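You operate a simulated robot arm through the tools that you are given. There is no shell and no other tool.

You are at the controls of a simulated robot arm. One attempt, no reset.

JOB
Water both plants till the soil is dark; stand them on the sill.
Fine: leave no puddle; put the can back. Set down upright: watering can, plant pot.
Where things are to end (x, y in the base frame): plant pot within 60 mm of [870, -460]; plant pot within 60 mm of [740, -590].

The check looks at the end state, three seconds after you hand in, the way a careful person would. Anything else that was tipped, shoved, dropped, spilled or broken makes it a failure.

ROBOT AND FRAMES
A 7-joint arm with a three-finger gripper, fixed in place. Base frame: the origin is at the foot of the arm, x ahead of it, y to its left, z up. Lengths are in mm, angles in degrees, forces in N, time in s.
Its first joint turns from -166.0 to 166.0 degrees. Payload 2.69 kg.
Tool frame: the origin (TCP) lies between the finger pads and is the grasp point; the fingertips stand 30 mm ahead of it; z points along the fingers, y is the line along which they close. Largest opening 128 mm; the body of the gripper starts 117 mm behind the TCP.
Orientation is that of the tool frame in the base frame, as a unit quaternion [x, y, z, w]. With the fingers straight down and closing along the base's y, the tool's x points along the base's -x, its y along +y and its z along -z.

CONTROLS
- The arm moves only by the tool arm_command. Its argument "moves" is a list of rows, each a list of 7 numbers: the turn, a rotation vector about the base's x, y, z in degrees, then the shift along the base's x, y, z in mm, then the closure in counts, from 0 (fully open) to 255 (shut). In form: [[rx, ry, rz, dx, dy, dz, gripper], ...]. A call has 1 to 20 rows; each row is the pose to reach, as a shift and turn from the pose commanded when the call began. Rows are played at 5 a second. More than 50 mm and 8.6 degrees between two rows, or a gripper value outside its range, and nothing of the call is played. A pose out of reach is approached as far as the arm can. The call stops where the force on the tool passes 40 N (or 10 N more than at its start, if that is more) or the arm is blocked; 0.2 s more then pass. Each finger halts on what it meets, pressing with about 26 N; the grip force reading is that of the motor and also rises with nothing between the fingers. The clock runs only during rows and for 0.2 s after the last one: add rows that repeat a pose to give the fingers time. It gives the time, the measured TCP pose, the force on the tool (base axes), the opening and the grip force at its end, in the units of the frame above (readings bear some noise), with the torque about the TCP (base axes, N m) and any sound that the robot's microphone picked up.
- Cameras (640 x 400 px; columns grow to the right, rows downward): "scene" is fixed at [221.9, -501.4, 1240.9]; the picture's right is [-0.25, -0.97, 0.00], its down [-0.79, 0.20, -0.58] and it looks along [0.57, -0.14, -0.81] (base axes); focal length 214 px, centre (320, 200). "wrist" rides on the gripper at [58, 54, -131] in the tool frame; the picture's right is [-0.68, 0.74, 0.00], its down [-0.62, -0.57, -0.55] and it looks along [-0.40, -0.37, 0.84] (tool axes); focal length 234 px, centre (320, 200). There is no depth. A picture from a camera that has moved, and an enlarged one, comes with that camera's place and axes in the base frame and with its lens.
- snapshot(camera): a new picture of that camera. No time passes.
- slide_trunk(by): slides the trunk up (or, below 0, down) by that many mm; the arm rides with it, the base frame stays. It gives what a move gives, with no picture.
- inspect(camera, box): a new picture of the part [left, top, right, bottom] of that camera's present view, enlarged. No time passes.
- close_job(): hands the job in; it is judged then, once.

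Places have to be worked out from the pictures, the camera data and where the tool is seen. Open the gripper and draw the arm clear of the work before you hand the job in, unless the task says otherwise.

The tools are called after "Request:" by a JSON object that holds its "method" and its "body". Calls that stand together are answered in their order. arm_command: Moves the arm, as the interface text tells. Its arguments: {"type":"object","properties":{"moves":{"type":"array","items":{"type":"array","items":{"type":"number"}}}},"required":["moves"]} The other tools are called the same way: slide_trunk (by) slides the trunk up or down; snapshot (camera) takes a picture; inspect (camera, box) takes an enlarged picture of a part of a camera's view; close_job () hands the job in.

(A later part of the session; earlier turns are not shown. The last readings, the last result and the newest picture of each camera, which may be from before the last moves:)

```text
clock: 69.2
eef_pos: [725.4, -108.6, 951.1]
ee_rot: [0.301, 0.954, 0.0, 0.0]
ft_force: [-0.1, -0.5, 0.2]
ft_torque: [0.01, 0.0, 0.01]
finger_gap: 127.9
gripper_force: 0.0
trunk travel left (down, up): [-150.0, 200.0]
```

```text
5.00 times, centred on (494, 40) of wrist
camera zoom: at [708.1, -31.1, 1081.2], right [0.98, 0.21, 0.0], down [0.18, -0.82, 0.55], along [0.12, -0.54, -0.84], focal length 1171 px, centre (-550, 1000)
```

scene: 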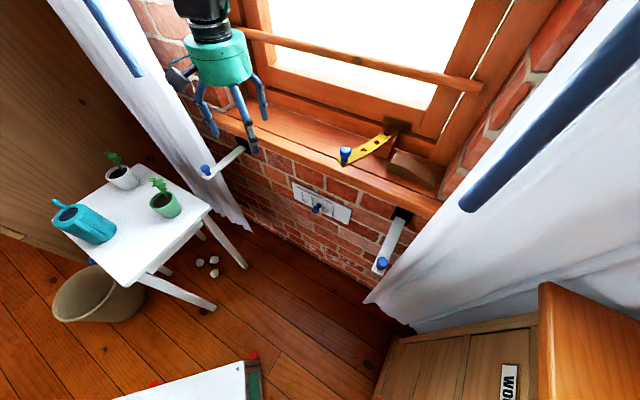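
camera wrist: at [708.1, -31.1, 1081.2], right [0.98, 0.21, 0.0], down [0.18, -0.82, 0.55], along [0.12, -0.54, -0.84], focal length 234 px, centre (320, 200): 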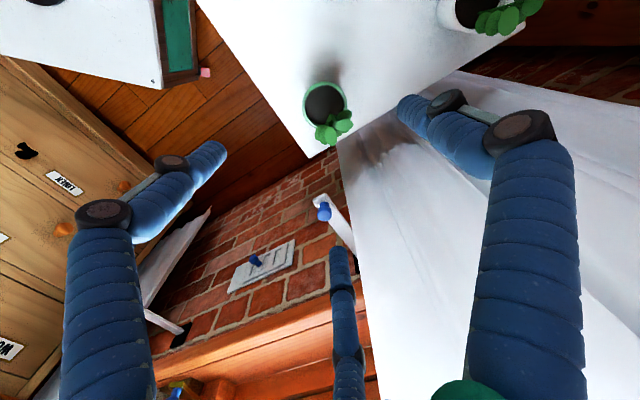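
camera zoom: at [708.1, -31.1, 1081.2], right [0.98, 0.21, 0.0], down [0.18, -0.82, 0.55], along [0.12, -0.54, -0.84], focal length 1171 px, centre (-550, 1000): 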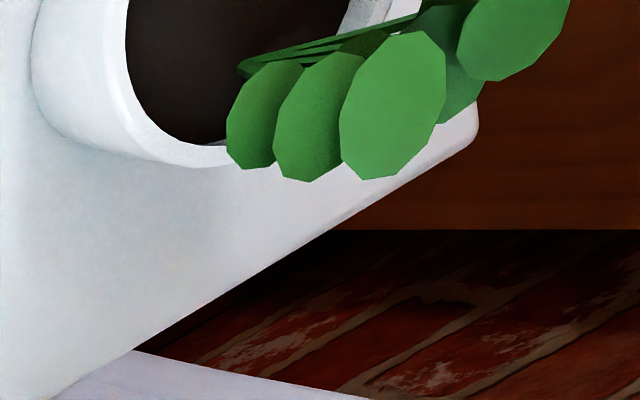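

The leaves fan out from about +13° to -96° (base angles), so the third-finger gaps must straddle -42°: yaw 47° with a 10° lean of the hand away from the leaves, which also suits the window side. I turn to yaw 47° above the green pot first.

Request:
{"method": "arm_command", "body": {"moves": [[0, 0, 6, 0, 0, 0, 0], [0, 0, 14, 0.5, 0.5, 0, 0], [0, 0, 22, 1, 1, 0, 0], [0, 0, 30, 1, 1, 0, 0], [0, 0, 38, 1.5, 2, -5, 0], [0, 0, 46, 2, 2, -15, 0], [0, 0, 54, 2, 3, -25, 0], [0, 0, 62, 2, 3, -35, 0], [0, 0, 70, 2, 3.6, -45, 0], [0, 0, 77, 2, 3.6, -50, 0], [0, 0, 82, 2, 3.6, -50, 0], [0, 0, 82, 2, 3.6, -50, 0]]}}

Request:
{"method": "snapshot", "body": {"camera": "wrist"}}

Request:
{"method": "inspect", "body": {"camera": "scene", "box": [60, 90, 260, 215]}}

```text
clock: 71.8
eef_pos: [729.3, -106.4, 899.8]
ee_rot: [-0.401, 0.916, 0.0, 0.0]
ft_force: [-0.6, -0.3, 0.8]
ft_torque: [0.0, 0.0, 0.02]
finger_gap: 127.9
gripper_force: 0.0
trunk travel left (down, up): [-150.0, 200.0]
```

```text
taken
camera wrist: at [648.4, -112.2, 1030.6], right [-0.08, 1.0, 0.0], down [0.83, 0.07, 0.55], along [0.55, 0.04, -0.84], focal length 234 px, centre (320, 200)
```

wrist: 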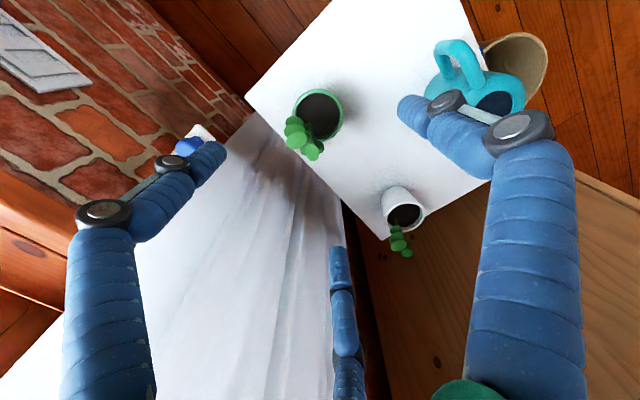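

```text
3.20 times, centred on (160, 152) of scene
camera zoom: at [221.9, -501.4, 1240.9], right [-0.25, -0.97, 0.0], down [-0.79, 0.2, -0.58], along [0.57, -0.14, -0.81], focal length 686 px, centre (832, 352)
```

zoom: 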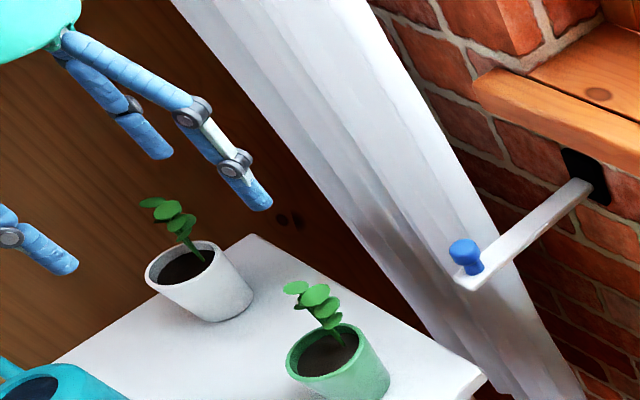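

I enlarge the green pot in this wrist view to refine its centre and the leaf fan.

Request:
{"method": "inspect", "body": {"camera": "wrist", "box": [264, 80, 376, 150]}}

Request:
{"method": "inspect", "body": {"camera": "wrist", "box": [344, 180, 456, 270]}}

```text
5.71 times, centred on (320, 115) of wrist
camera zoom: at [648.4, -112.2, 1030.6], right [-0.08, 1.0, 0.0], down [0.83, 0.07, 0.55], along [0.55, 0.04, -0.84], focal length 1338 px, centre (320, 686)
```

zoom: 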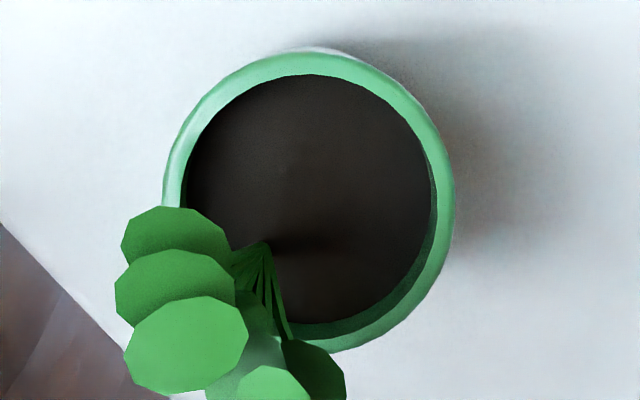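

```text
4.44 times, centred on (400, 225) of wrist
camera zoom: at [648.4, -112.2, 1030.6], right [-0.08, 1.0, 0.0], down [0.83, 0.07, 0.55], along [0.55, 0.04, -0.84], focal length 1041 px, centre (-36, 89)
```

zoom: 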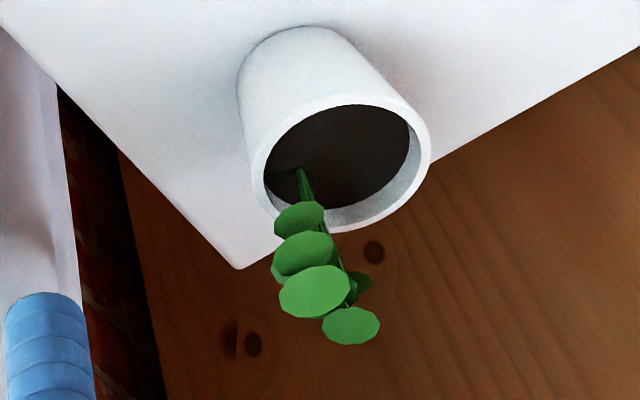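

Triangulating both views, the green pot's centre is (729.5, -107), and with an 11° lean at yaw 47° each finger clears the outermost leaves by 3–5 mm. I tilt the hand and come down along its axis to TCP z≈792 for a check.

Request:
{"method": "arm_command", "body": {"moves": [[-2.5, -2.68, 0, -10.8, 10, 0, 0], [-5, -5.37, 0, -21.6, 20, 0, 0], [-7.5, -8.05, 0, -32.4, 30.2, 0, 0], [-7.5, -8.05, 0, -29.6, 27.6, -19.6, 0], [-7.5, -8.05, 0, -26, 24.3, -44.2, 0], [-7.5, -8.05, 0, -22.6, 21.1, -68.7, 0], [-7.5, -8.05, 0, -19.1, 17.8, -93.3, 0], [-7.5, -8.05, 0, -17, 15.9, -108, 0], [-7.5, -8.05, 0, -17, 15.9, -108, 0]]}}

Request:
{"method": "snapshot", "body": {"camera": "wrist"}}

Request:
{"method": "inspect", "body": {"camera": "scene", "box": [60, 110, 220, 210]}}

```text
clock: 73.8
eef_pos: [711.3, -90.7, 791.7]
ee_rot: [-0.397, 0.913, -0.087, 0.038]
ft_force: [0.2, -0.5, -0.8]
ft_torque: [-0.02, 0.02, 0.0]
finger_gap: 127.7
gripper_force: 0.1
trunk travel left (down, up): [-150.0, 200.0]
```

```text
taken
camera wrist: at [614.8, -79.7, 909.9], right [-0.07, 0.99, -0.14], down [0.75, 0.14, 0.65], along [0.66, -0.06, -0.75], focal length 234 px, centre (320, 200)
```

wrist: 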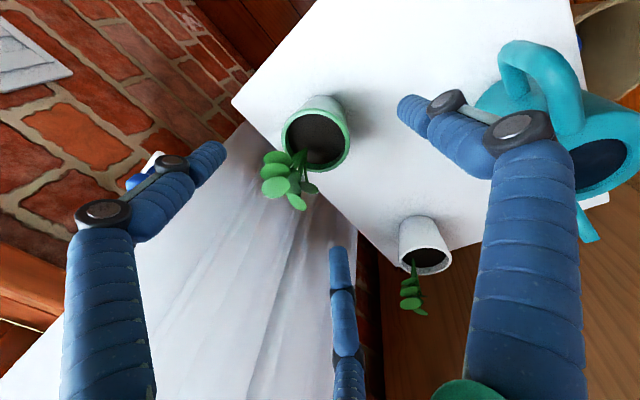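

```text
4.00 times, centred on (140, 160) of scene
camera zoom: at [221.9, -501.4, 1240.9], right [-0.25, -0.97, 0.0], down [-0.79, 0.2, -0.58], along [0.57, -0.14, -0.81], focal length 858 px, centre (1040, 360)
```

zoom: 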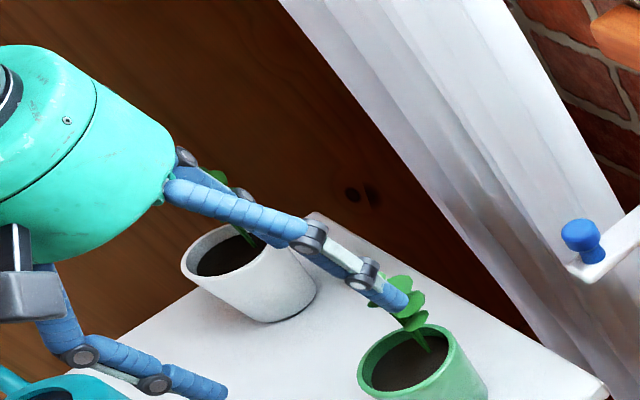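

The tilt reads as intended. I enlarge the pot to compare its rim's centre with the predicted pixel (317, 142).

Request:
{"method": "inspect", "body": {"camera": "wrist", "box": [240, 90, 400, 215]}}

```text
3.20 times, centred on (320, 152) of wrist
camera zoom: at [614.8, -79.7, 909.9], right [-0.07, 0.99, -0.14], down [0.75, 0.14, 0.65], along [0.66, -0.06, -0.75], focal length 749 px, centre (320, 352)
```

zoom: 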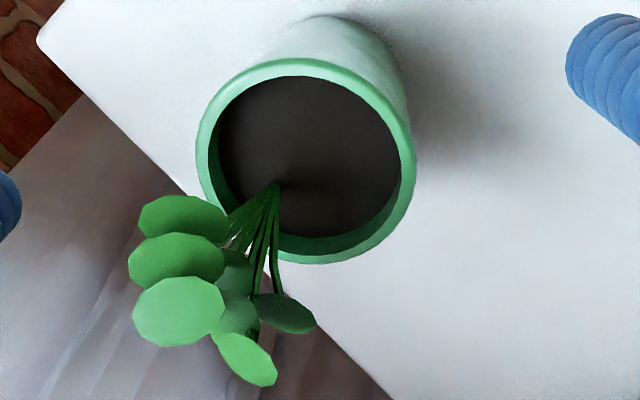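

The rim is within 2–3 mm of where I predicted; I correct by (-2, -1) mm and descend along the tool axis to the grasp height, z≈668.

Request:
{"method": "arm_command", "body": {"moves": [[0, 0, 0, 0.8, -3.4, -19.6, 0], [0, 0, 0, 3.6, -6, -39.3, 0], [0, 0, 0, 6.4, -8.6, -58.9, 0], [0, 0, 0, 9.2, -11.2, -78.5, 0], [0, 0, 0, 11.9, -13.8, -98, 0], [0, 0, 0, 14, -15.8, -112.9, 0], [0, 0, 0, 15.6, -17.2, -123.7, 0], [0, 0, 0, 15.6, -17.2, -123.7, 0]]}}

Request:
{"method": "snapshot", "body": {"camera": "wrist"}}

Request:
{"method": "inspect", "body": {"camera": "scene", "box": [80, 130, 240, 230]}}

```text
clock: 75.6
eef_pos: [727.0, -107.2, 668.5]
ee_rot: [-0.397, 0.913, -0.088, 0.039]
ft_force: [1.0, 0.0, -0.1]
ft_torque: [-0.04, 0.0, 0.01]
finger_gap: 127.9
gripper_force: 0.0
trunk travel left (down, up): [-150.0, 200.0]
```

```text
taken
camera wrist: at [630.0, -96.9, 786.3], right [-0.07, 0.99, -0.14], down [0.75, 0.14, 0.65], along [0.66, -0.06, -0.75], focal length 234 px, centre (320, 200)
```

wrist: 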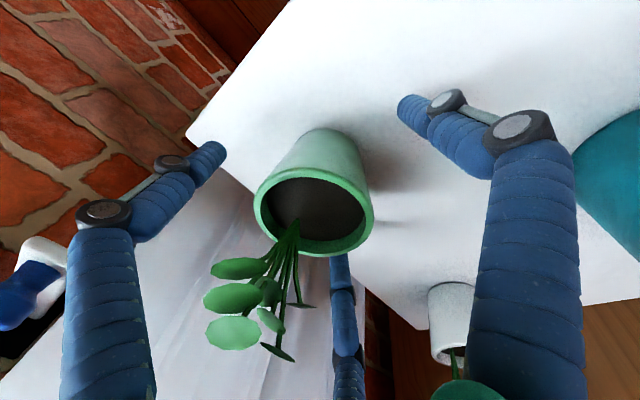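

```text
4.00 times, centred on (160, 180) of scene
camera zoom: at [221.9, -501.4, 1240.9], right [-0.25, -0.97, 0.0], down [-0.79, 0.2, -0.58], along [0.57, -0.14, -0.81], focal length 858 px, centre (960, 280)
```

zoom: 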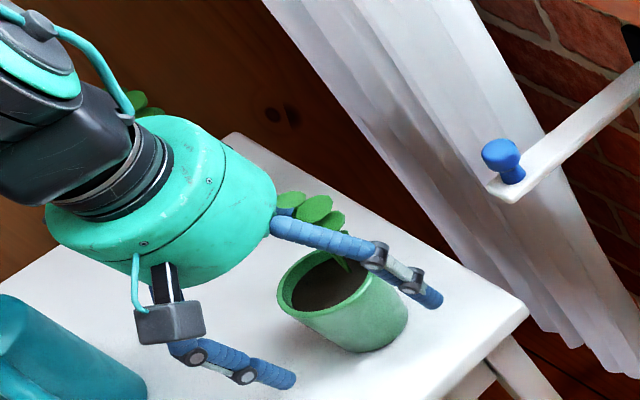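

No contact forces, and the pot is centred between the three fingers with the leaves in the gap. I close partway, to about an 80 mm gap, and look.

Request:
{"method": "arm_command", "body": {"moves": [[0, 0, 0, 0, 0, 0, 50], [0, 0, 0, 0, 0, 0, 96], [0, 0, 0, 0, 0, 0, 96]]}}

Request:
{"method": "snapshot", "body": {"camera": "wrist"}}

Request:
{"method": "inspect", "body": {"camera": "wrist", "box": [180, 140, 420, 390]}}

```text
clock: 76.4
eef_pos: [726.1, -108.2, 668.8]
ee_rot: [-0.396, 0.913, -0.088, 0.039]
ft_force: [0.9, 0.4, 0.7]
ft_torque: [-0.03, -0.02, 0.02]
finger_gap: 80.6
gripper_force: 0.9
trunk travel left (down, up): [-150.0, 200.0]
```

```text
taken
camera wrist: at [630.0, -96.8, 786.4], right [-0.07, 0.99, -0.14], down [0.75, 0.14, 0.65], along [0.66, -0.06, -0.75], focal length 234 px, centre (320, 200)
```

wrist: 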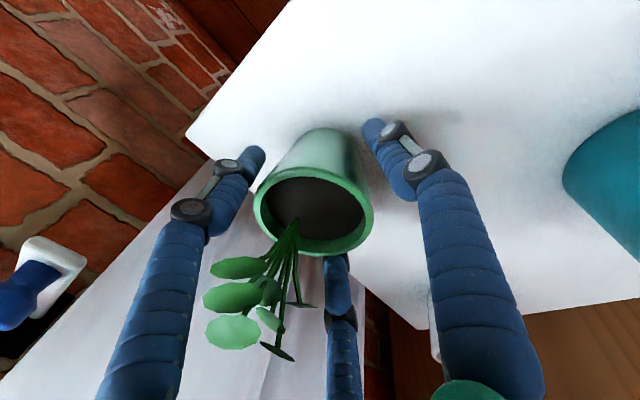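

```text
1.60 times, centred on (300, 265) of wrist
camera zoom: at [630.0, -96.8, 786.4], right [-0.07, 0.99, -0.14], down [0.75, 0.14, 0.65], along [0.66, -0.06, -0.75], focal length 375 px, centre (352, 96)
```

zoom: 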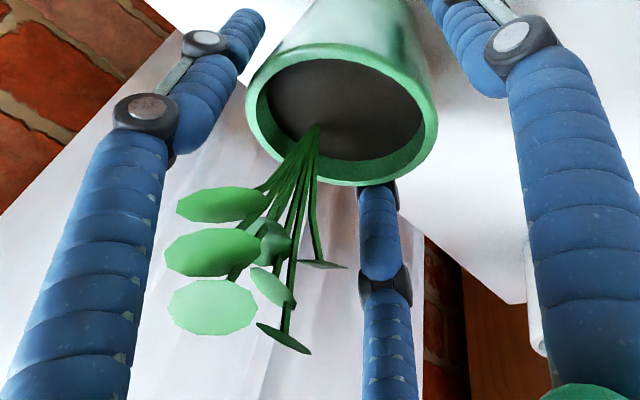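

The leaves lie free between the left and far fingers. I close the rest of the way and hold.

Request:
{"method": "arm_command", "body": {"moves": [[0, 0, 0, 0, 0, 0, 108], [0, 0, 0, 0, 0, 0, 118], [0, 0, 0, 0, 0, 0, 160], [0, 0, 0, 0, 0, 0, 255], [0, 0, 0, 0, 0, 0, 255], [0, 0, 0, 0, 0, 0, 255]]}}

Request:
{"method": "snapshot", "body": {"camera": "wrist"}}

Request:
{"method": "inspect", "body": {"camera": "scene", "box": [80, 130, 240, 230]}}

```text
clock: 77.8
eef_pos: [727.1, -108.3, 667.3]
ee_rot: [-0.396, 0.913, -0.088, 0.038]
ft_force: [0.3, -0.2, -3.6]
ft_torque: [-0.02, -0.01, 0.03]
finger_gap: 73.7
gripper_force: 26.1
trunk travel left (down, up): [-150.0, 200.0]
```

```text
taken
camera wrist: at [629.7, -96.8, 786.1], right [-0.07, 0.99, -0.14], down [0.75, 0.14, 0.65], along [0.66, -0.06, -0.75], focal length 234 px, centre (320, 200)
```

wrist: 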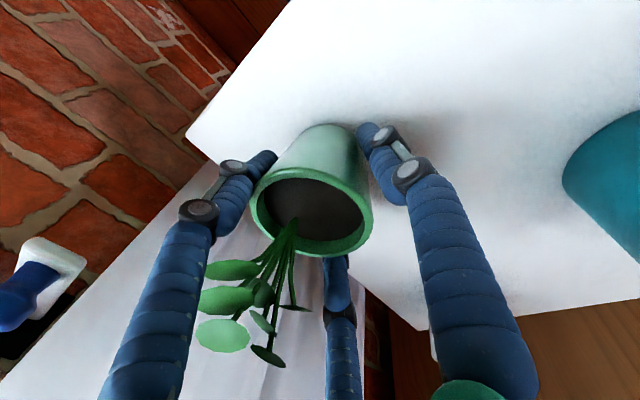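

```text
4.00 times, centred on (160, 180) of scene
camera zoom: at [221.9, -501.4, 1240.9], right [-0.25, -0.97, 0.0], down [-0.79, 0.2, -0.58], along [0.57, -0.14, -0.81], focal length 858 px, centre (960, 280)
```

zoom: 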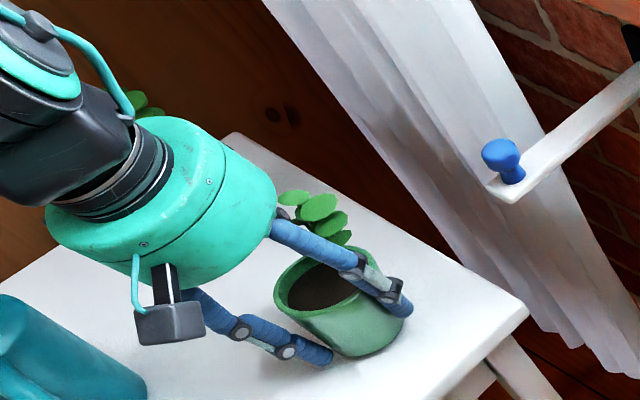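

Gripped: gap 73.7 mm, 26 N, and the pot's weight already shows. I lift 40 mm slowly and check how it hangs.

Request:
{"method": "arm_command", "body": {"moves": [[0, 0, 0, 0, 0, 4, 255], [0, 0, 0, 0, 0, 10, 255], [0, 0, 0, 0, 0, 20, 255], [0, 0, 0, 0, 0, 30, 255], [0, 0, 0, 0, 0, 40, 255], [0, 0, 0, 0, 0, 40, 255], [0, 0, 0, 0, 0, 40, 255]]}}

Request:
{"method": "snapshot", "body": {"camera": "wrist"}}

Request:
{"method": "inspect", "body": {"camera": "scene", "box": [80, 130, 240, 230]}}

```text
clock: 79.4
eef_pos: [726.5, -107.7, 709.0]
ee_rot: [-0.398, 0.912, -0.089, 0.038]
ft_force: [-0.1, -0.4, -4.1]
ft_torque: [0.04, -0.02, -0.02]
finger_gap: 73.6
gripper_force: 25.9
trunk travel left (down, up): [-150.0, 200.0]
```

```text
taken
camera wrist: at [629.6, -96.8, 826.3], right [-0.07, 0.99, -0.14], down [0.75, 0.14, 0.65], along [0.66, -0.06, -0.75], focal length 234 px, centre (320, 200)
```

wrist: 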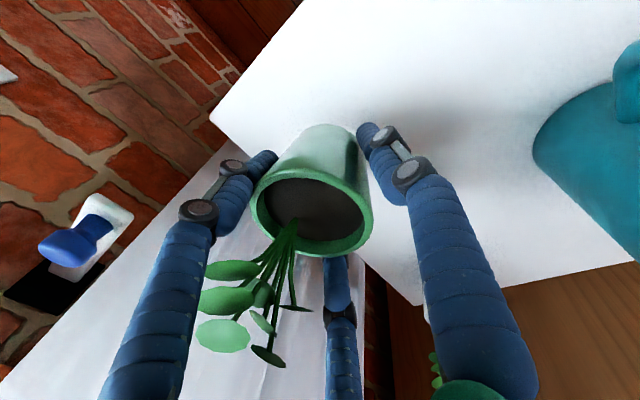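

```text
4.00 times, centred on (160, 180) of scene
camera zoom: at [221.9, -501.4, 1240.9], right [-0.25, -0.97, 0.0], down [-0.79, 0.2, -0.58], along [0.57, -0.14, -0.81], focal length 858 px, centre (960, 280)
```

zoom: 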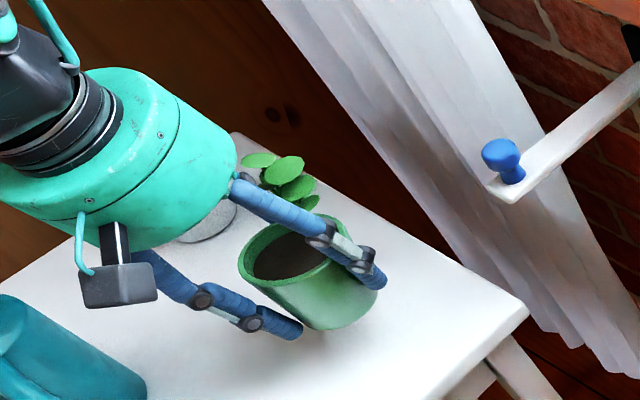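

The green pot hangs upright and steady, about 4 N. I raise it to TCP z≈928 (bottom ~25 mm above the sill) and carry it first away from the curtain to (601, -318).

Request:
{"method": "arm_command", "body": {"moves": [[0, 0, 0, 0, 0, 20, 255], [0, 0, 0, 0, 0, 48, 255], [0, 0, 0, 0, 0, 78, 255], [0, 0, 0, 0, 0, 108, 255], [0, 0, 0, 0, 0, 138, 255], [0, 0, 0, 0, 0, 168, 255], [0, 0, 0, 0, 0, 198, 255], [0, 0, 0, 0, 0, 220, 255], [0, 0, 0, -8, -13, 220, 255], [0, 0, 0, -22, -37, 220, 255], [0, 0, 0, -37, -62, 220, 255], [0, 0, 0, -52, -87, 220, 255], [0, 0, 0, -67, -112, 220, 255], [0, 0, 0, -82, -137, 220, 255], [0, 0, 0, -97, -162, 220, 255], [0, 0, 0, -112, -186, 220, 255], [0, 0, 0, -123, -203, 220, 255], [0, 0, 0, -126.6, -210, 220, 255], [0, 0, 0, -126.6, -210, 220, 255]]}}

Request:
{"method": "snapshot", "body": {"camera": "wrist"}}

Request:
{"method": "snapshot", "body": {"camera": "scene"}}

```text
clock: 83.4
eef_pos: [599.1, -317.8, 927.8]
ee_rot: [-0.397, 0.913, -0.089, 0.038]
ft_force: [0.1, 0.0, -4.1]
ft_torque: [0.03, -0.02, -0.05]
finger_gap: 73.5
gripper_force: 26.1
trunk travel left (down, up): [-150.0, 200.0]
```

```text
taken
camera wrist: at [502.7, -306.7, 1045.7], right [-0.07, 0.99, -0.14], down [0.75, 0.14, 0.65], along [0.66, -0.06, -0.75], focal length 234 px, centre (320, 200)
```

wrist: 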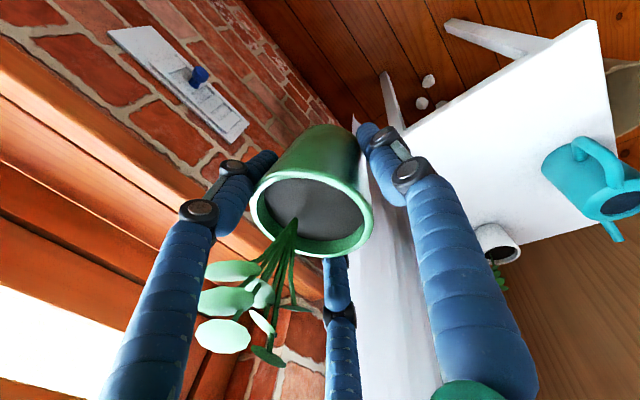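

```text
taken
```

scene: 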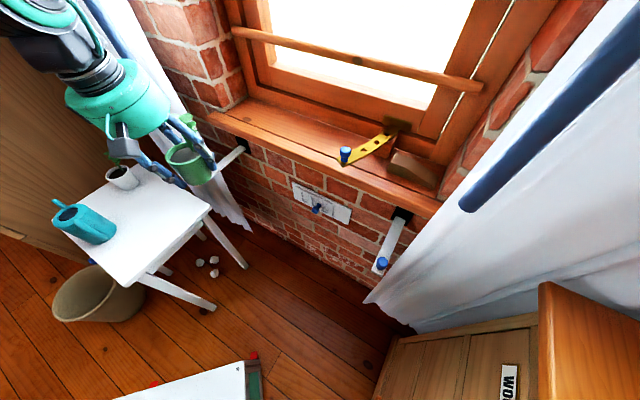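

Holding well. I move on toward the sill, stopping short at (683, -533) to check clearance to the bar, sill and latch.

Request:
{"method": "arm_command", "body": {"moves": [[0, 0, 0, 5, -13, 0, 255], [0, 0, 0, 14, -37, 0, 255], [0, 0, 0, 24, -62, 0, 255], [0, 0, 0, 33, -87, 0, 255], [0, 0, 0, 43, -112, 0, 255], [0, 0, 0, 52, -137, 0, 255], [0, 0, 0, 62, -162, 0, 255], [0, 0, 0, 71, -187, 0, 255], [0, 0, 0, 78, -205, 0, 255], [0, 0, 0, 82, -215.4, 0, 255], [0, 0, 0, 82, -215.4, 0, 255]]}}

Request:
{"method": "snapshot", "body": {"camera": "wrist"}}

Request:
{"method": "inspect", "body": {"camera": "scene", "box": [200, 0, 420, 200]}}

```text
clock: 85.8
eef_pos: [681.8, -533.8, 928.4]
ee_rot: [-0.397, 0.913, -0.088, 0.038]
ft_force: [0.2, -1.0, -4.4]
ft_torque: [0.02, -0.01, -0.01]
finger_gap: 73.5
gripper_force: 26.0
trunk travel left (down, up): [-150.0, 200.0]
```

```text
taken
camera wrist: at [584.8, -522.8, 1046.4], right [-0.07, 0.99, -0.14], down [0.75, 0.14, 0.65], along [0.66, -0.06, -0.75], focal length 234 px, centre (320, 200)
```

wrist: 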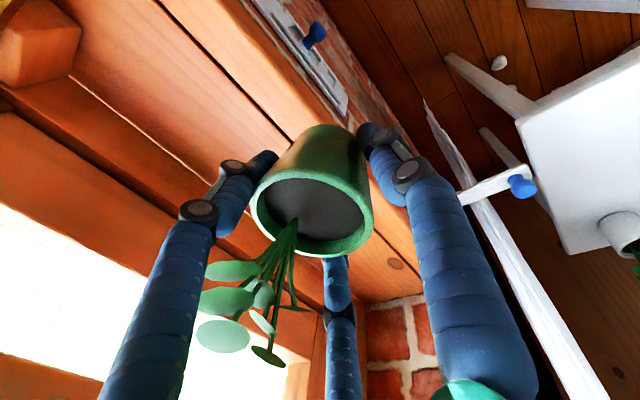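

```text
2.00 times, centred on (310, 100) of scene
camera zoom: at [221.9, -501.4, 1240.9], right [-0.25, -0.97, 0.0], down [-0.79, 0.2, -0.58], along [0.57, -0.14, -0.81], focal length 429 px, centre (340, 400)
```

zoom: 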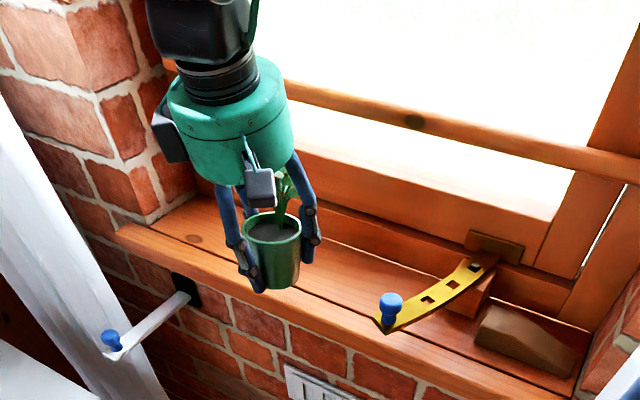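

The pot is over the sill's front strip, with the hand well in front of the bar. I move 55 mm forward along the window normal in small steps, watching the force.

Request:
{"method": "arm_command", "body": {"moves": [[0, 0, 0, 6, -6, 0, 255], [0, 0, 0, 13, -13, 0, 255], [0, 0, 0, 20, -20, 0, 255], [0, 0, 0, 27, -27, 0, 255], [0, 0, 0, 33, -33, 0, 255], [0, 0, 0, 38.9, -38.9, 0, 255], [0, 0, 0, 38.9, -38.9, 0, 255]]}}

Request:
{"method": "snapshot", "body": {"camera": "wrist"}}

Request:
{"method": "inspect", "body": {"camera": "scene", "box": [200, 0, 420, 200]}}

```text
clock: 87.4
eef_pos: [720.9, -573.0, 928.4]
ee_rot: [-0.397, 0.913, -0.088, 0.038]
ft_force: [-0.6, -0.8, -3.6]
ft_torque: [0.01, 0.0, 0.01]
finger_gap: 73.2
gripper_force: 26.2
trunk travel left (down, up): [-150.0, 200.0]
```

```text
taken
camera wrist: at [623.6, -561.6, 1046.0], right [-0.07, 0.99, -0.14], down [0.75, 0.14, 0.65], along [0.66, -0.06, -0.75], focal length 234 px, centre (320, 200)
```

wrist: 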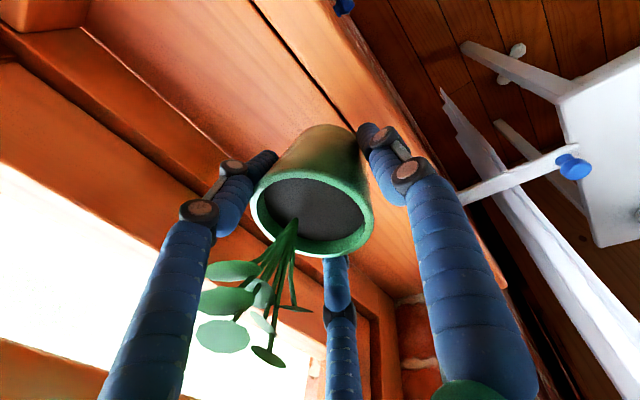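

```text
2.00 times, centred on (310, 100) of scene
camera zoom: at [221.9, -501.4, 1240.9], right [-0.25, -0.97, 0.0], down [-0.79, 0.2, -0.58], along [0.57, -0.14, -0.81], focal length 429 px, centre (340, 400)
```

zoom: 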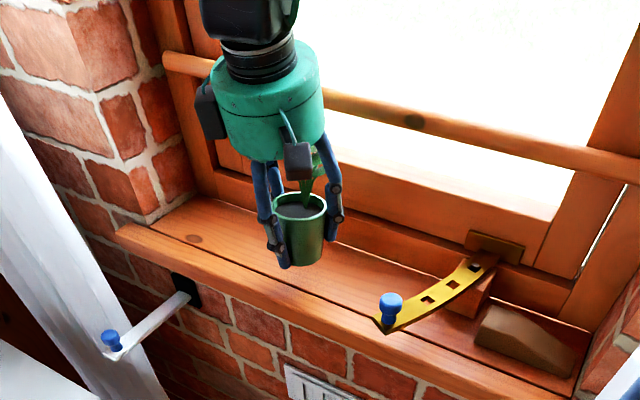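

No contact. I lower 18 mm, then continue in 2 mm steps, watching for the weight to pass to the sill.

Request:
{"method": "arm_command", "body": {"moves": [[0, 0, 0, 0, 0, -6, 255], [0, 0, 0, 0, 0, -12, 255], [0, 0, 0, 0, 0, -16, 255], [0, 0, 0, 0, 0, -18, 255], [0, 0, 0, 0, 0, -18, 255]]}}

Request:
{"method": "arm_command", "body": {"moves": [[0, 0, 0, 0, 0, -2, 255], [0, 0, 0, 0, 0, -4, 255], [0, 0, 0, 0, 0, -4, 255]]}}

```text
clock: 88.6
eef_pos: [721.1, -572.7, 909.7]
ee_rot: [-0.397, 0.913, -0.088, 0.037]
ft_force: [0.4, 0.6, -2.6]
ft_torque: [-0.01, 0.01, 0.0]
finger_gap: 73.5
gripper_force: 26.3
trunk travel left (down, up): [-150.0, 200.0]
```

```text
clock: 89.4
eef_pos: [721.5, -571.3, 907.9]
ee_rot: [-0.397, 0.913, -0.087, 0.038]
ft_force: [0.3, 0.6, -2.6]
ft_torque: [0.01, -0.01, -0.01]
finger_gap: 73.0
gripper_force: 25.7
trunk travel left (down, up): [-150.0, 200.0]
```

Force still about -2.6 N, so no clear contact yet. I go down another 4 mm.

Request:
{"method": "arm_command", "body": {"moves": [[0, 0, 0, 0, 0, -1, 255], [0, 0, 0, 0, 0, -2, 255], [0, 0, 0, 0, 0, -2, 255]]}}

Request:
{"method": "arm_command", "body": {"moves": [[0, 0, 0, 0, 0, -1, 255], [0, 0, 0, 0, 0, -2, 255], [0, 0, 0, 0, 0, -2, 255]]}}

Request:
{"method": "inspect", "body": {"camera": "scene", "box": [260, 60, 380, 150]}}

```text
clock: 90.2
eef_pos: [721.4, -573.8, 904.1]
ee_rot: [-0.396, 0.913, -0.087, 0.038]
ft_force: [-0.1, 0.6, -3.1]
ft_torque: [0.02, -0.02, -0.01]
finger_gap: 73.0
gripper_force: 25.9
trunk travel left (down, up): [-150.0, 200.0]
```

```text
clock: 91.0
eef_pos: [721.0, -572.1, 902.6]
ee_rot: [-0.397, 0.913, -0.088, 0.038]
ft_force: [0.2, -0.3, -3.4]
ft_torque: [-0.01, -0.02, -0.02]
finger_gap: 73.0
gripper_force: 26.3
trunk travel left (down, up): [-150.0, 200.0]
```

```text
4.44 times, centred on (320, 105) of scene
camera zoom: at [221.9, -501.4, 1240.9], right [-0.25, -0.97, 0.0], down [-0.79, 0.2, -0.58], along [0.57, -0.14, -0.81], focal length 953 px, centre (320, 622)
```

zoom: 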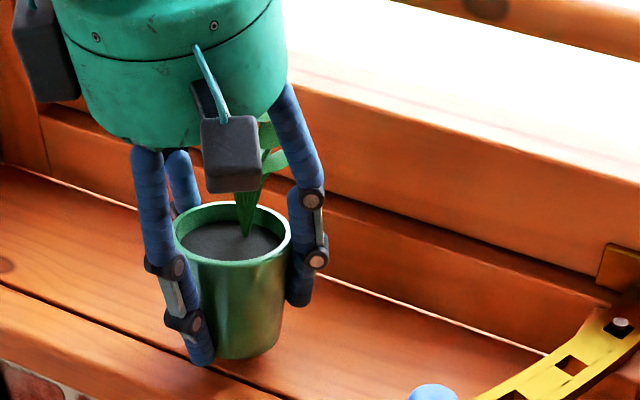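

The pot's base looks close to the board, behind the groove, but the sill doesn't bear it yet. I continue in 2 mm steps.

Request:
{"method": "arm_command", "body": {"moves": [[0, 0, 0, 0, 0, -1, 255], [0, 0, 0, 0, 0, -2, 255], [0, 0, 0, 0, 0, -2, 255]]}}

Request:
{"method": "arm_command", "body": {"moves": [[0, 0, 0, 0, 0, -1, 255], [0, 0, 0, 0, 0, -2, 255], [0, 0, 0, 0, 0, -2, 255]]}}

```text
clock: 91.8
eef_pos: [721.5, -572.0, 900.1]
ee_rot: [-0.396, 0.913, -0.087, 0.038]
ft_force: [-0.3, -0.4, -3.1]
ft_torque: [0.01, 0.04, -0.04]
finger_gap: 73.2
gripper_force: 26.4
trunk travel left (down, up): [-150.0, 200.0]
```

```text
clock: 92.6
eef_pos: [720.4, -572.6, 897.8]
ee_rot: [-0.397, 0.913, -0.088, 0.038]
ft_force: [-0.4, -0.6, -4.0]
ft_torque: [0.03, 0.02, 0.03]
finger_gap: 72.7
gripper_force: 26.6
trunk travel left (down, up): [-150.0, 200.0]
```

Still hanging free at z≈898. Two more 2 mm steps.

Request:
{"method": "arm_command", "body": {"moves": [[0, 0, 0, 0, 0, -1, 255], [0, 0, 0, 0, 0, -2, 255], [0, 0, 0, 0, 0, -2, 255]]}}

Request:
{"method": "arm_command", "body": {"moves": [[0, 0, 0, 0, 0, -1, 255], [0, 0, 0, 0, 0, -2, 255], [0, 0, 0, 0, 0, -2, 255]]}}

Request:
{"method": "inspect", "body": {"camera": "scene", "box": [260, 60, 380, 150]}}

Request:
{"method": "snapshot", "body": {"camera": "wrist"}}

```text
clock: 93.4
eef_pos: [720.5, -571.5, 895.5]
ee_rot: [-0.397, 0.913, -0.088, 0.039]
ft_force: [-0.1, -0.5, -3.7]
ft_torque: [0.02, 0.02, -0.03]
finger_gap: 73.1
gripper_force: 26.0
trunk travel left (down, up): [-150.0, 200.0]
```

```text
clock: 94.2
eef_pos: [720.6, -571.5, 893.6]
ee_rot: [-0.397, 0.913, -0.089, 0.038]
ft_force: [0.0, 0.5, -0.5]
ft_torque: [-0.01, 0.01, 0.02]
finger_gap: 72.9
gripper_force: 26.1
trunk travel left (down, up): [-150.0, 200.0]
```

```text
4.44 times, centred on (320, 105) of scene
camera zoom: at [221.9, -501.4, 1240.9], right [-0.25, -0.97, 0.0], down [-0.79, 0.2, -0.58], along [0.57, -0.14, -0.81], focal length 953 px, centre (320, 622)
```

zoom: 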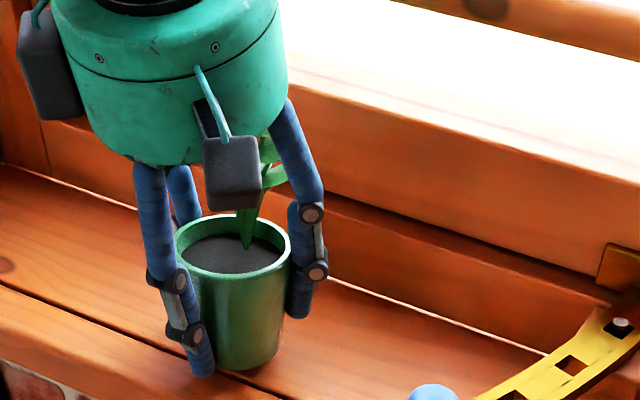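

```text
taken
camera wrist: at [624.2, -561.5, 1012.0], right [-0.07, 0.99, -0.14], down [0.75, 0.14, 0.65], along [0.66, -0.06, -0.75], focal length 234 px, centre (320, 200)
```

wrist: 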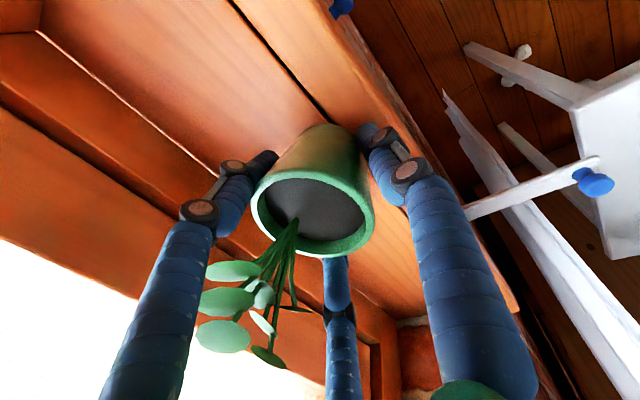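

The vertical force fell from -3.7 to -0.5 N: the pot is standing on the sill. I lower 1 mm more to seat it fully, then read the force.

Request:
{"method": "arm_command", "body": {"moves": [[0, 0, 0, 0, 0, -0.5, 255], [0, 0, 0, 0, 0, -1, 255], [0, 0, 0, 0, 0, -1, 255]]}}

```text
clock: 95.0
eef_pos: [721.5, -571.4, 892.9]
ee_rot: [-0.396, 0.913, -0.088, 0.038]
ft_force: [0.7, -0.3, 0.1]
ft_torque: [-0.01, 0.0, -0.04]
finger_gap: 72.7
gripper_force: 25.5
trunk travel left (down, up): [-150.0, 200.0]
```

The load is fully on the sill now. I open the fingers slowly.

Request:
{"method": "arm_command", "body": {"moves": [[0, 0, 0, 0, 0, 0, 106], [0, 0, 0, 0, 0, 0, 98], [0, 0, 0, 0, 0, 0, 85], [0, 0, 0, 0, 0, 0, 60], [0, 0, 0, 0, 0, 0, 30], [0, 0, 0, 0, 0, 0, 10], [0, 0, 0, 0, 0, 0, 10]]}}

Request:
{"method": "snapshot", "body": {"camera": "wrist"}}

Request:
{"method": "inspect", "body": {"camera": "scene", "box": [260, 60, 380, 150]}}

```text
clock: 96.6
eef_pos: [722.3, -572.4, 893.4]
ee_rot: [-0.396, 0.913, -0.088, 0.038]
ft_force: [0.2, -0.7, 0.2]
ft_torque: [0.02, 0.02, -0.01]
finger_gap: 123.1
gripper_force: 0.0
trunk travel left (down, up): [-150.0, 200.0]
```

```text
taken
camera wrist: at [624.1, -561.3, 1011.4], right [-0.07, 0.99, -0.14], down [0.75, 0.14, 0.65], along [0.66, -0.06, -0.75], focal length 234 px, centre (320, 200)
```

wrist: 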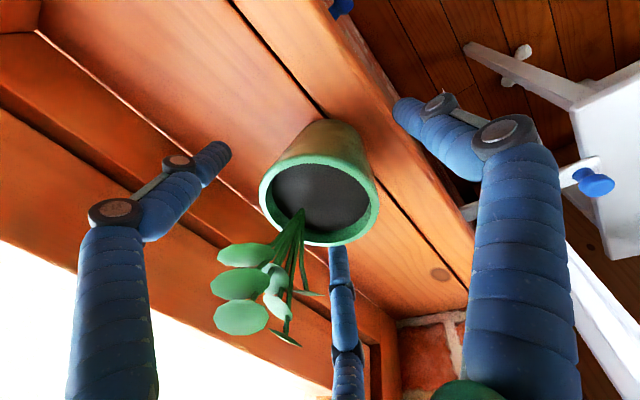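

```text
4.44 times, centred on (320, 105) of scene
camera zoom: at [221.9, -501.4, 1240.9], right [-0.25, -0.97, 0.0], down [-0.79, 0.2, -0.58], along [0.57, -0.14, -0.81], focal length 953 px, centre (320, 622)
```

zoom: 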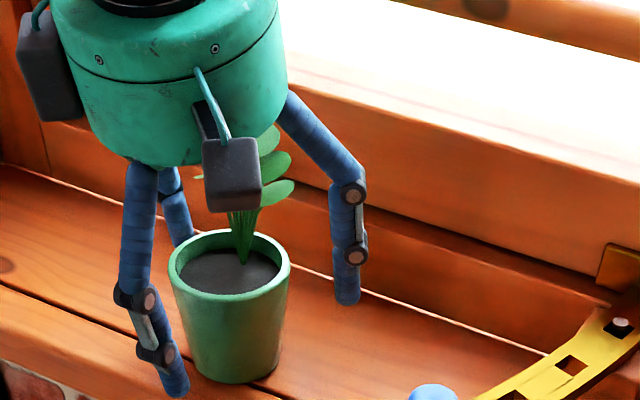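

The pot settled by a few mm as it was released and now seems to stand flat on the sill. I retreat along the tool's own axis, up and back into the room, so the fingers leave past the leaves.

Request:
{"method": "arm_command", "body": {"moves": [[0, 0, 0, -1.4, 1.3, 9.8, 10], [0, 0, 0, -3.5, 3.3, 24.5, 10], [0, 0, 0, -6.3, 5.9, 44.2, 10], [0, 0, 0, -9.1, 8.5, 63.8, 10], [0, 0, 0, -11.9, 11.1, 83.4, 10], [0, 0, 0, -14.7, 13.7, 103, 10], [0, 0, 0, -17.5, 16.3, 122.7, 10], [0, 0, 0, -20.9, 19.5, 147.2, 10], [0, 0, 0, -20.9, 19.5, 147.2, 10]]}}

Request:
{"method": "snapshot", "body": {"camera": "wrist"}}

Request:
{"method": "inspect", "body": {"camera": "scene", "box": [250, 60, 410, 180]}}

```text
clock: 98.6
eef_pos: [699.8, -552.5, 1042.1]
ee_rot: [-0.398, 0.912, -0.088, 0.038]
ft_force: [-0.1, 0.1, 0.4]
ft_torque: [-0.02, 0.0, 0.03]
finger_gap: 123.1
gripper_force: 0.0
trunk travel left (down, up): [-150.0, 200.0]
```

```text
taken
camera wrist: at [602.9, -541.5, 1159.1], right [-0.07, 0.99, -0.14], down [0.75, 0.14, 0.65], along [0.66, -0.06, -0.75], focal length 234 px, centre (320, 200)
```

wrist: 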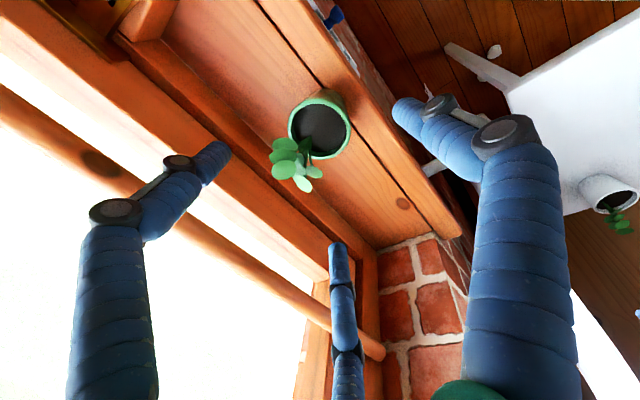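

```text
3.33 times, centred on (330, 120) of scene
camera zoom: at [221.9, -501.4, 1240.9], right [-0.25, -0.97, 0.0], down [-0.79, 0.2, -0.58], along [0.57, -0.14, -0.81], focal length 715 px, centre (287, 467)
```

zoom: 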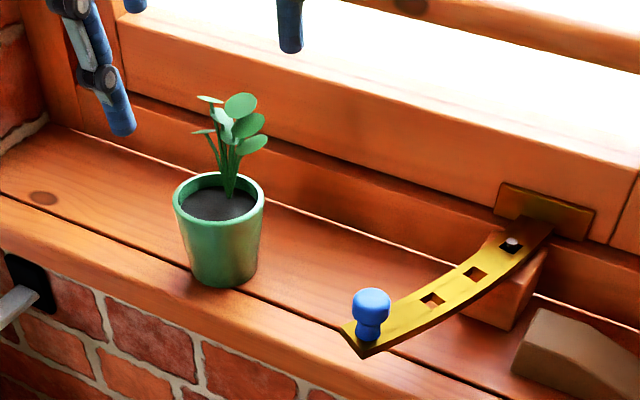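

The pot stands on the sill. I enlarge it closely to check that it is upright and how its base lies relative to the groove.

Request:
{"method": "inspect", "body": {"camera": "scene", "box": [280, 85, 344, 155]}}

Request:
{"method": "inspect", "body": {"camera": "wrist", "box": [250, 70, 400, 210]}}

```text
5.71 times, centred on (312, 120) of scene
camera zoom: at [221.9, -501.4, 1240.9], right [-0.25, -0.97, 0.0], down [-0.79, 0.2, -0.58], along [0.57, -0.14, -0.81], focal length 1226 px, centre (366, 657)
```

zoom: 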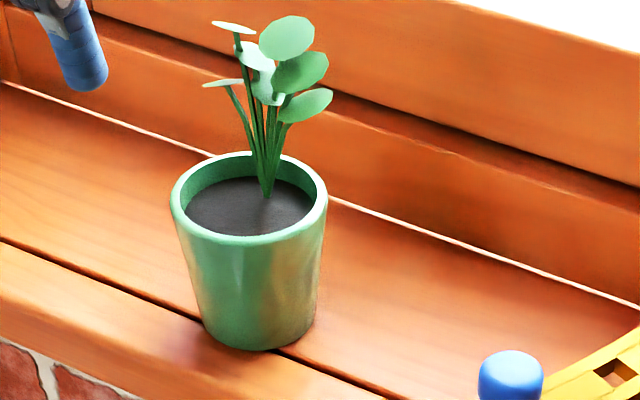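

```text
2.86 times, centred on (325, 140) of wrist
camera zoom: at [602.9, -541.5, 1159.1], right [-0.07, 0.99, -0.14], down [0.75, 0.14, 0.65], along [0.66, -0.06, -0.75], focal length 669 px, centre (306, 371)
```

zoom: 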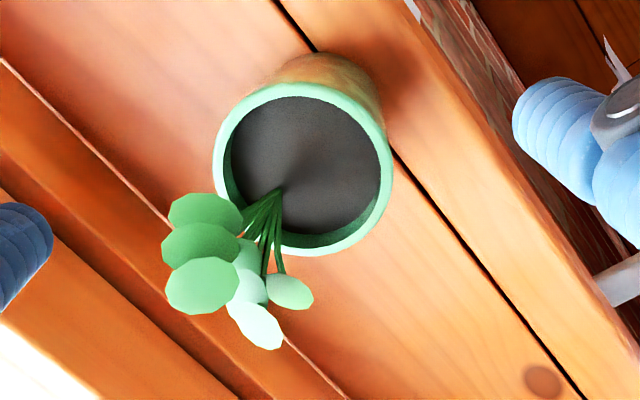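

The green pot stands upright at about (716, -569), 32 mm from the target (740, -590), base flat across the groove. Next the white pot: I back away into the room and travel at height to a pre-grasp point above it, keeping yaw and lean.

Request:
{"method": "arm_command", "body": {"moves": [[0, 0, 0, -15, 22, 0, 0], [0, 0, 0, -37, 58, 0, 0], [0, 0, 0, -58, 94, 0, 0], [0, 0, 0, -79, 130, 0, 0], [0, 0, 0, -96, 163, 0, 0], [0, 0, 0, -80, 200, 0, 0], [0, 0, 0, -60, 240, 0, 0], [0, 0, 0, -39, 279, 0, 0], [0, 0, 0, -18, 318, 0, 0], [0, 0, 0, 3, 357, 0, 0], [0, 0, 0, 24, 396, 0, 0], [0, 0, 0, 45, 435, 0, 0], [0, 0, 0, 66, 474, -8, 0], [0, 0, 0, 87, 513, -16, 0], [0, 0, 0, 108, 552, -24, 0], [0, 0, 0, 126, 590, -32, 0], [0, 0, 0, 142, 625, -38, 0], [0, 0, 0, 152, 650, -40, 0], [0, 0, 0, 152, 650, -40, 0]]}}

Request:
{"method": "snapshot", "body": {"camera": "wrist"}}

Request:
{"method": "snapshot", "body": {"camera": "scene"}}

```text
clock: 102.6
eef_pos: [852.8, 98.0, 999.9]
ee_rot: [-0.397, 0.913, -0.087, 0.038]
ft_force: [0.5, -0.7, -1.1]
ft_torque: [-0.05, 0.01, 0.01]
finger_gap: 128.3
gripper_force: 0.0
trunk travel left (down, up): [-150.0, 200.0]
```

```text
taken
camera wrist: at [756.0, 108.0, 1118.0], right [-0.07, 0.99, -0.14], down [0.75, 0.14, 0.65], along [0.66, -0.06, -0.75], focal length 234 px, centre (320, 200)
```

wrist: 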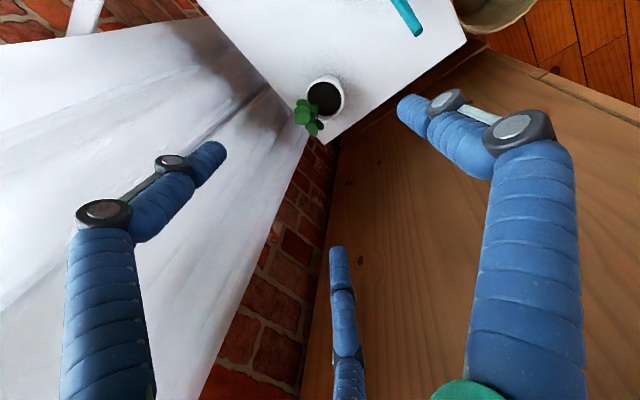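

```text
taken
```

scene: 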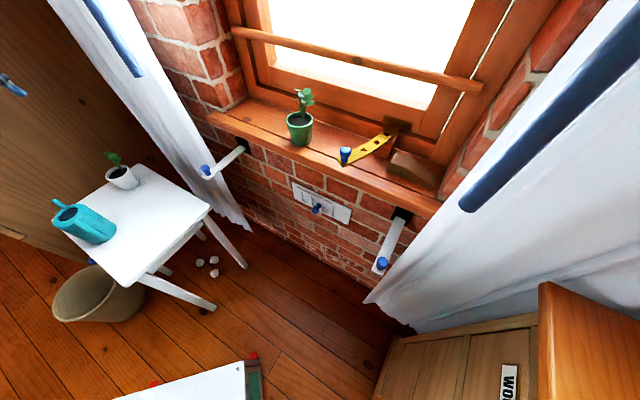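

Everything is in place. I enlarge the white pot from here to fix its centre and leaf directions.

Request:
{"method": "inspect", "body": {"camera": "wrist", "box": [270, 60, 382, 150]}}

```text
4.44 times, centred on (326, 105) of wrist
camera zoom: at [756.0, 108.0, 1118.0], right [-0.07, 0.99, -0.14], down [0.75, 0.14, 0.65], along [0.66, -0.06, -0.75], focal length 1041 px, centre (293, 622)
```

zoom: 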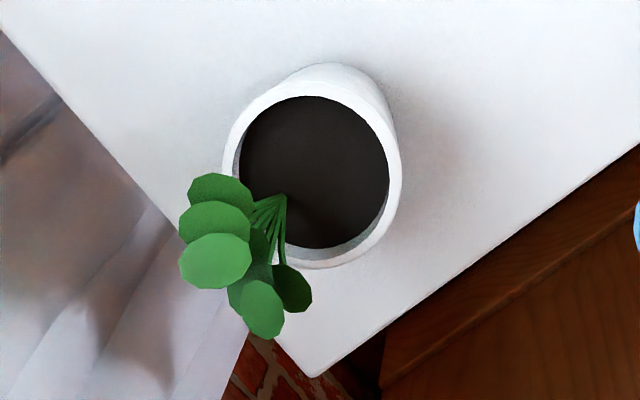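

The white plant has the same shape turned about -5°, centre near (893.5, 63). I turn the hand by -4° accordingly and come down along its axis to TCP z≈792 for a check.

Request:
{"method": "arm_command", "body": {"moves": [[0, 0, -2, -1.8, 6.5, 0, 0], [0, 0, -4, -3.6, 12.9, 0, 0], [0, 0, -4, 0, 9, -28, 0], [0, 0, -4, 3.5, 5.3, -54, 0], [0, 0, -4, 7, 1.5, -80, 0], [0, 0, -4, 10.4, -2.2, -106, 0], [0, 0, -4, 13.9, -5.9, -132, 0], [0, 0, -4, 17.3, -9.6, -158, 0], [0, 0, -4, 20.8, -13.3, -184, 0], [0, 0, -4, 24.1, -16.8, -208.6, 0], [0, 0, -4, 24.1, -16.8, -208.6, 0]]}}

Request:
{"method": "snapshot", "body": {"camera": "wrist"}}

Request:
{"method": "inspect", "body": {"camera": "wrist", "box": [240, 90, 400, 215]}}

Request:
{"method": "inspect", "body": {"camera": "scene", "box": [0, 90, 200, 215]}}

```text
clock: 105.0
eef_pos: [876.7, 81.2, 791.1]
ee_rot: [-0.365, 0.926, -0.089, 0.035]
ft_force: [-0.9, -1.0, -0.1]
ft_torque: [-0.01, -0.02, 0.0]
finger_gap: 127.9
gripper_force: 0.0
trunk travel left (down, up): [-150.0, 200.0]
```

```text
taken
camera wrist: at [780.7, 98.4, 909.1], right [0.0, 0.99, -0.14], down [0.76, 0.09, 0.65], along [0.65, -0.11, -0.75], focal length 234 px, centre (320, 200)
```

wrist: 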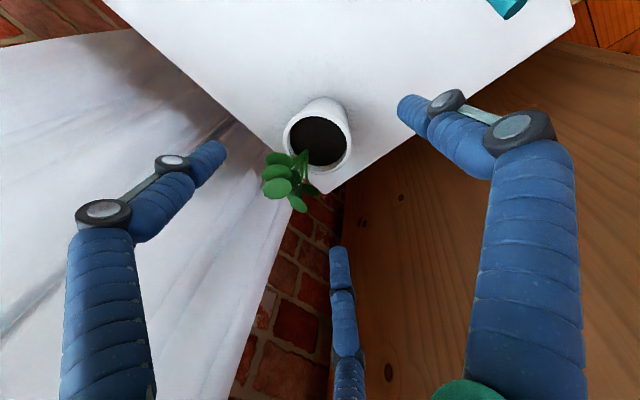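

```text
3.20 times, centred on (320, 152) of wrist
camera zoom: at [780.7, 98.4, 909.1], right [0.0, 0.99, -0.14], down [0.76, 0.09, 0.65], along [0.65, -0.11, -0.75], focal length 749 px, centre (320, 352)
```

zoom: 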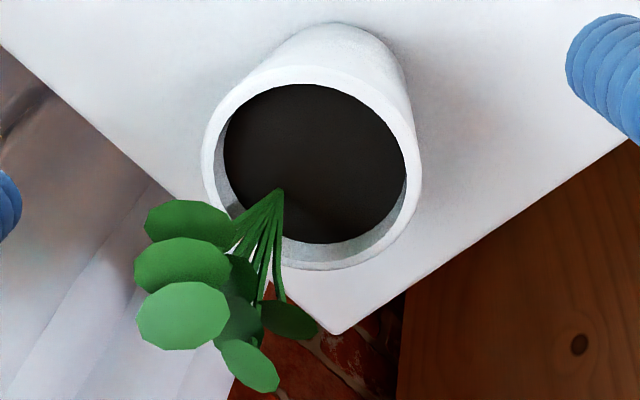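

```text
3.20 times, centred on (100, 152) of scene
camera zoom: at [221.9, -501.4, 1240.9], right [-0.25, -0.97, 0.0], down [-0.79, 0.2, -0.58], along [0.57, -0.14, -0.81], focal length 686 px, centre (1024, 352)
```

zoom: 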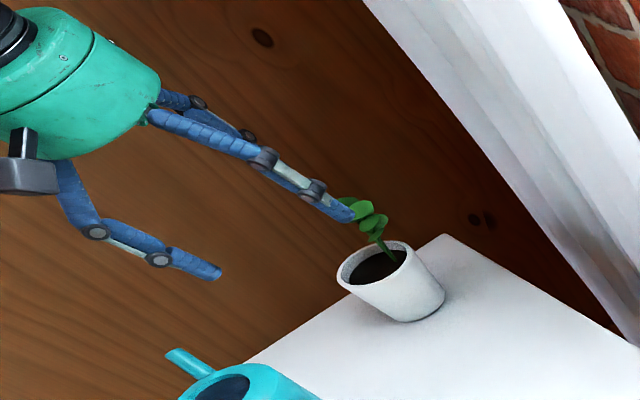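

The white pot's rim centre is within 1 mm of the aligned position, leaves in the gap. I descend along the axis to the grasp height.

Request:
{"method": "arm_command", "body": {"moves": [[0, 0, 0, 2.6, -2.8, -19.6, 0], [0, 0, 0, 5.2, -5.6, -39.3, 0], [0, 0, 0, 7.8, -8.4, -58.9, 0], [0, 0, 0, 10.4, -11.2, -78.5, 0], [0, 0, 0, 13, -14, -98, 0], [0, 0, 0, 15, -16.1, -113, 0], [0, 0, 0, 16.4, -17.6, -124, 0], [0, 0, 0, 16.4, -17.6, -124, 0]]}}

Request:
{"method": "snapshot", "body": {"camera": "wrist"}}

Request:
{"method": "inspect", "body": {"camera": "scene", "box": [30, 110, 190, 210]}}

```text
clock: 106.8
eef_pos: [893.0, 63.7, 668.3]
ee_rot: [-0.365, 0.926, -0.089, 0.036]
ft_force: [-0.4, 0.9, -0.2]
ft_torque: [0.02, 0.01, -0.04]
finger_gap: 128.1
gripper_force: 0.0
trunk travel left (down, up): [-150.0, 200.0]
```

```text
taken
camera wrist: at [796.7, 80.8, 785.8], right [0.0, 0.99, -0.14], down [0.76, 0.09, 0.65], along [0.65, -0.11, -0.75], focal length 234 px, centre (320, 200)
```

wrist: 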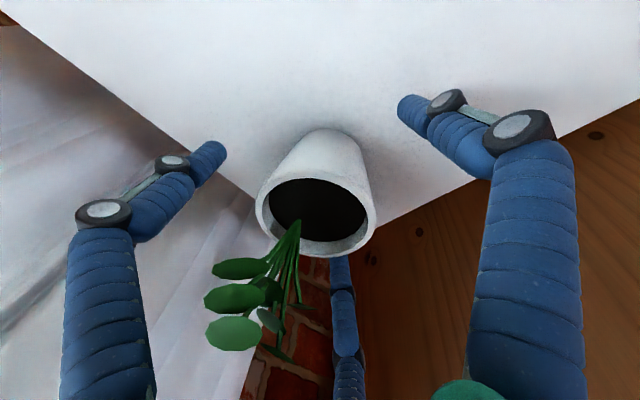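

```text
4.00 times, centred on (110, 160) of scene
camera zoom: at [221.9, -501.4, 1240.9], right [-0.25, -0.97, 0.0], down [-0.79, 0.2, -0.58], along [0.57, -0.14, -0.81], focal length 858 px, centre (1160, 360)
```

zoom: 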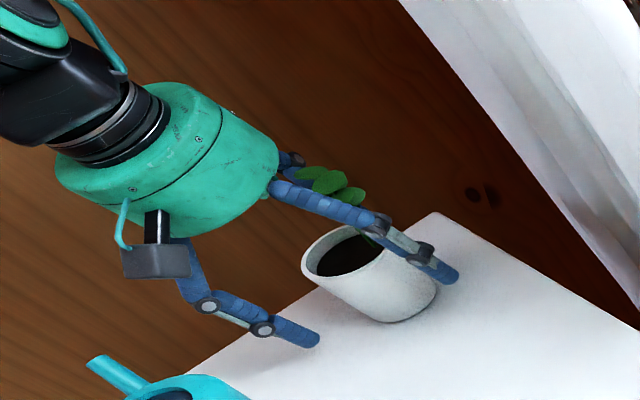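

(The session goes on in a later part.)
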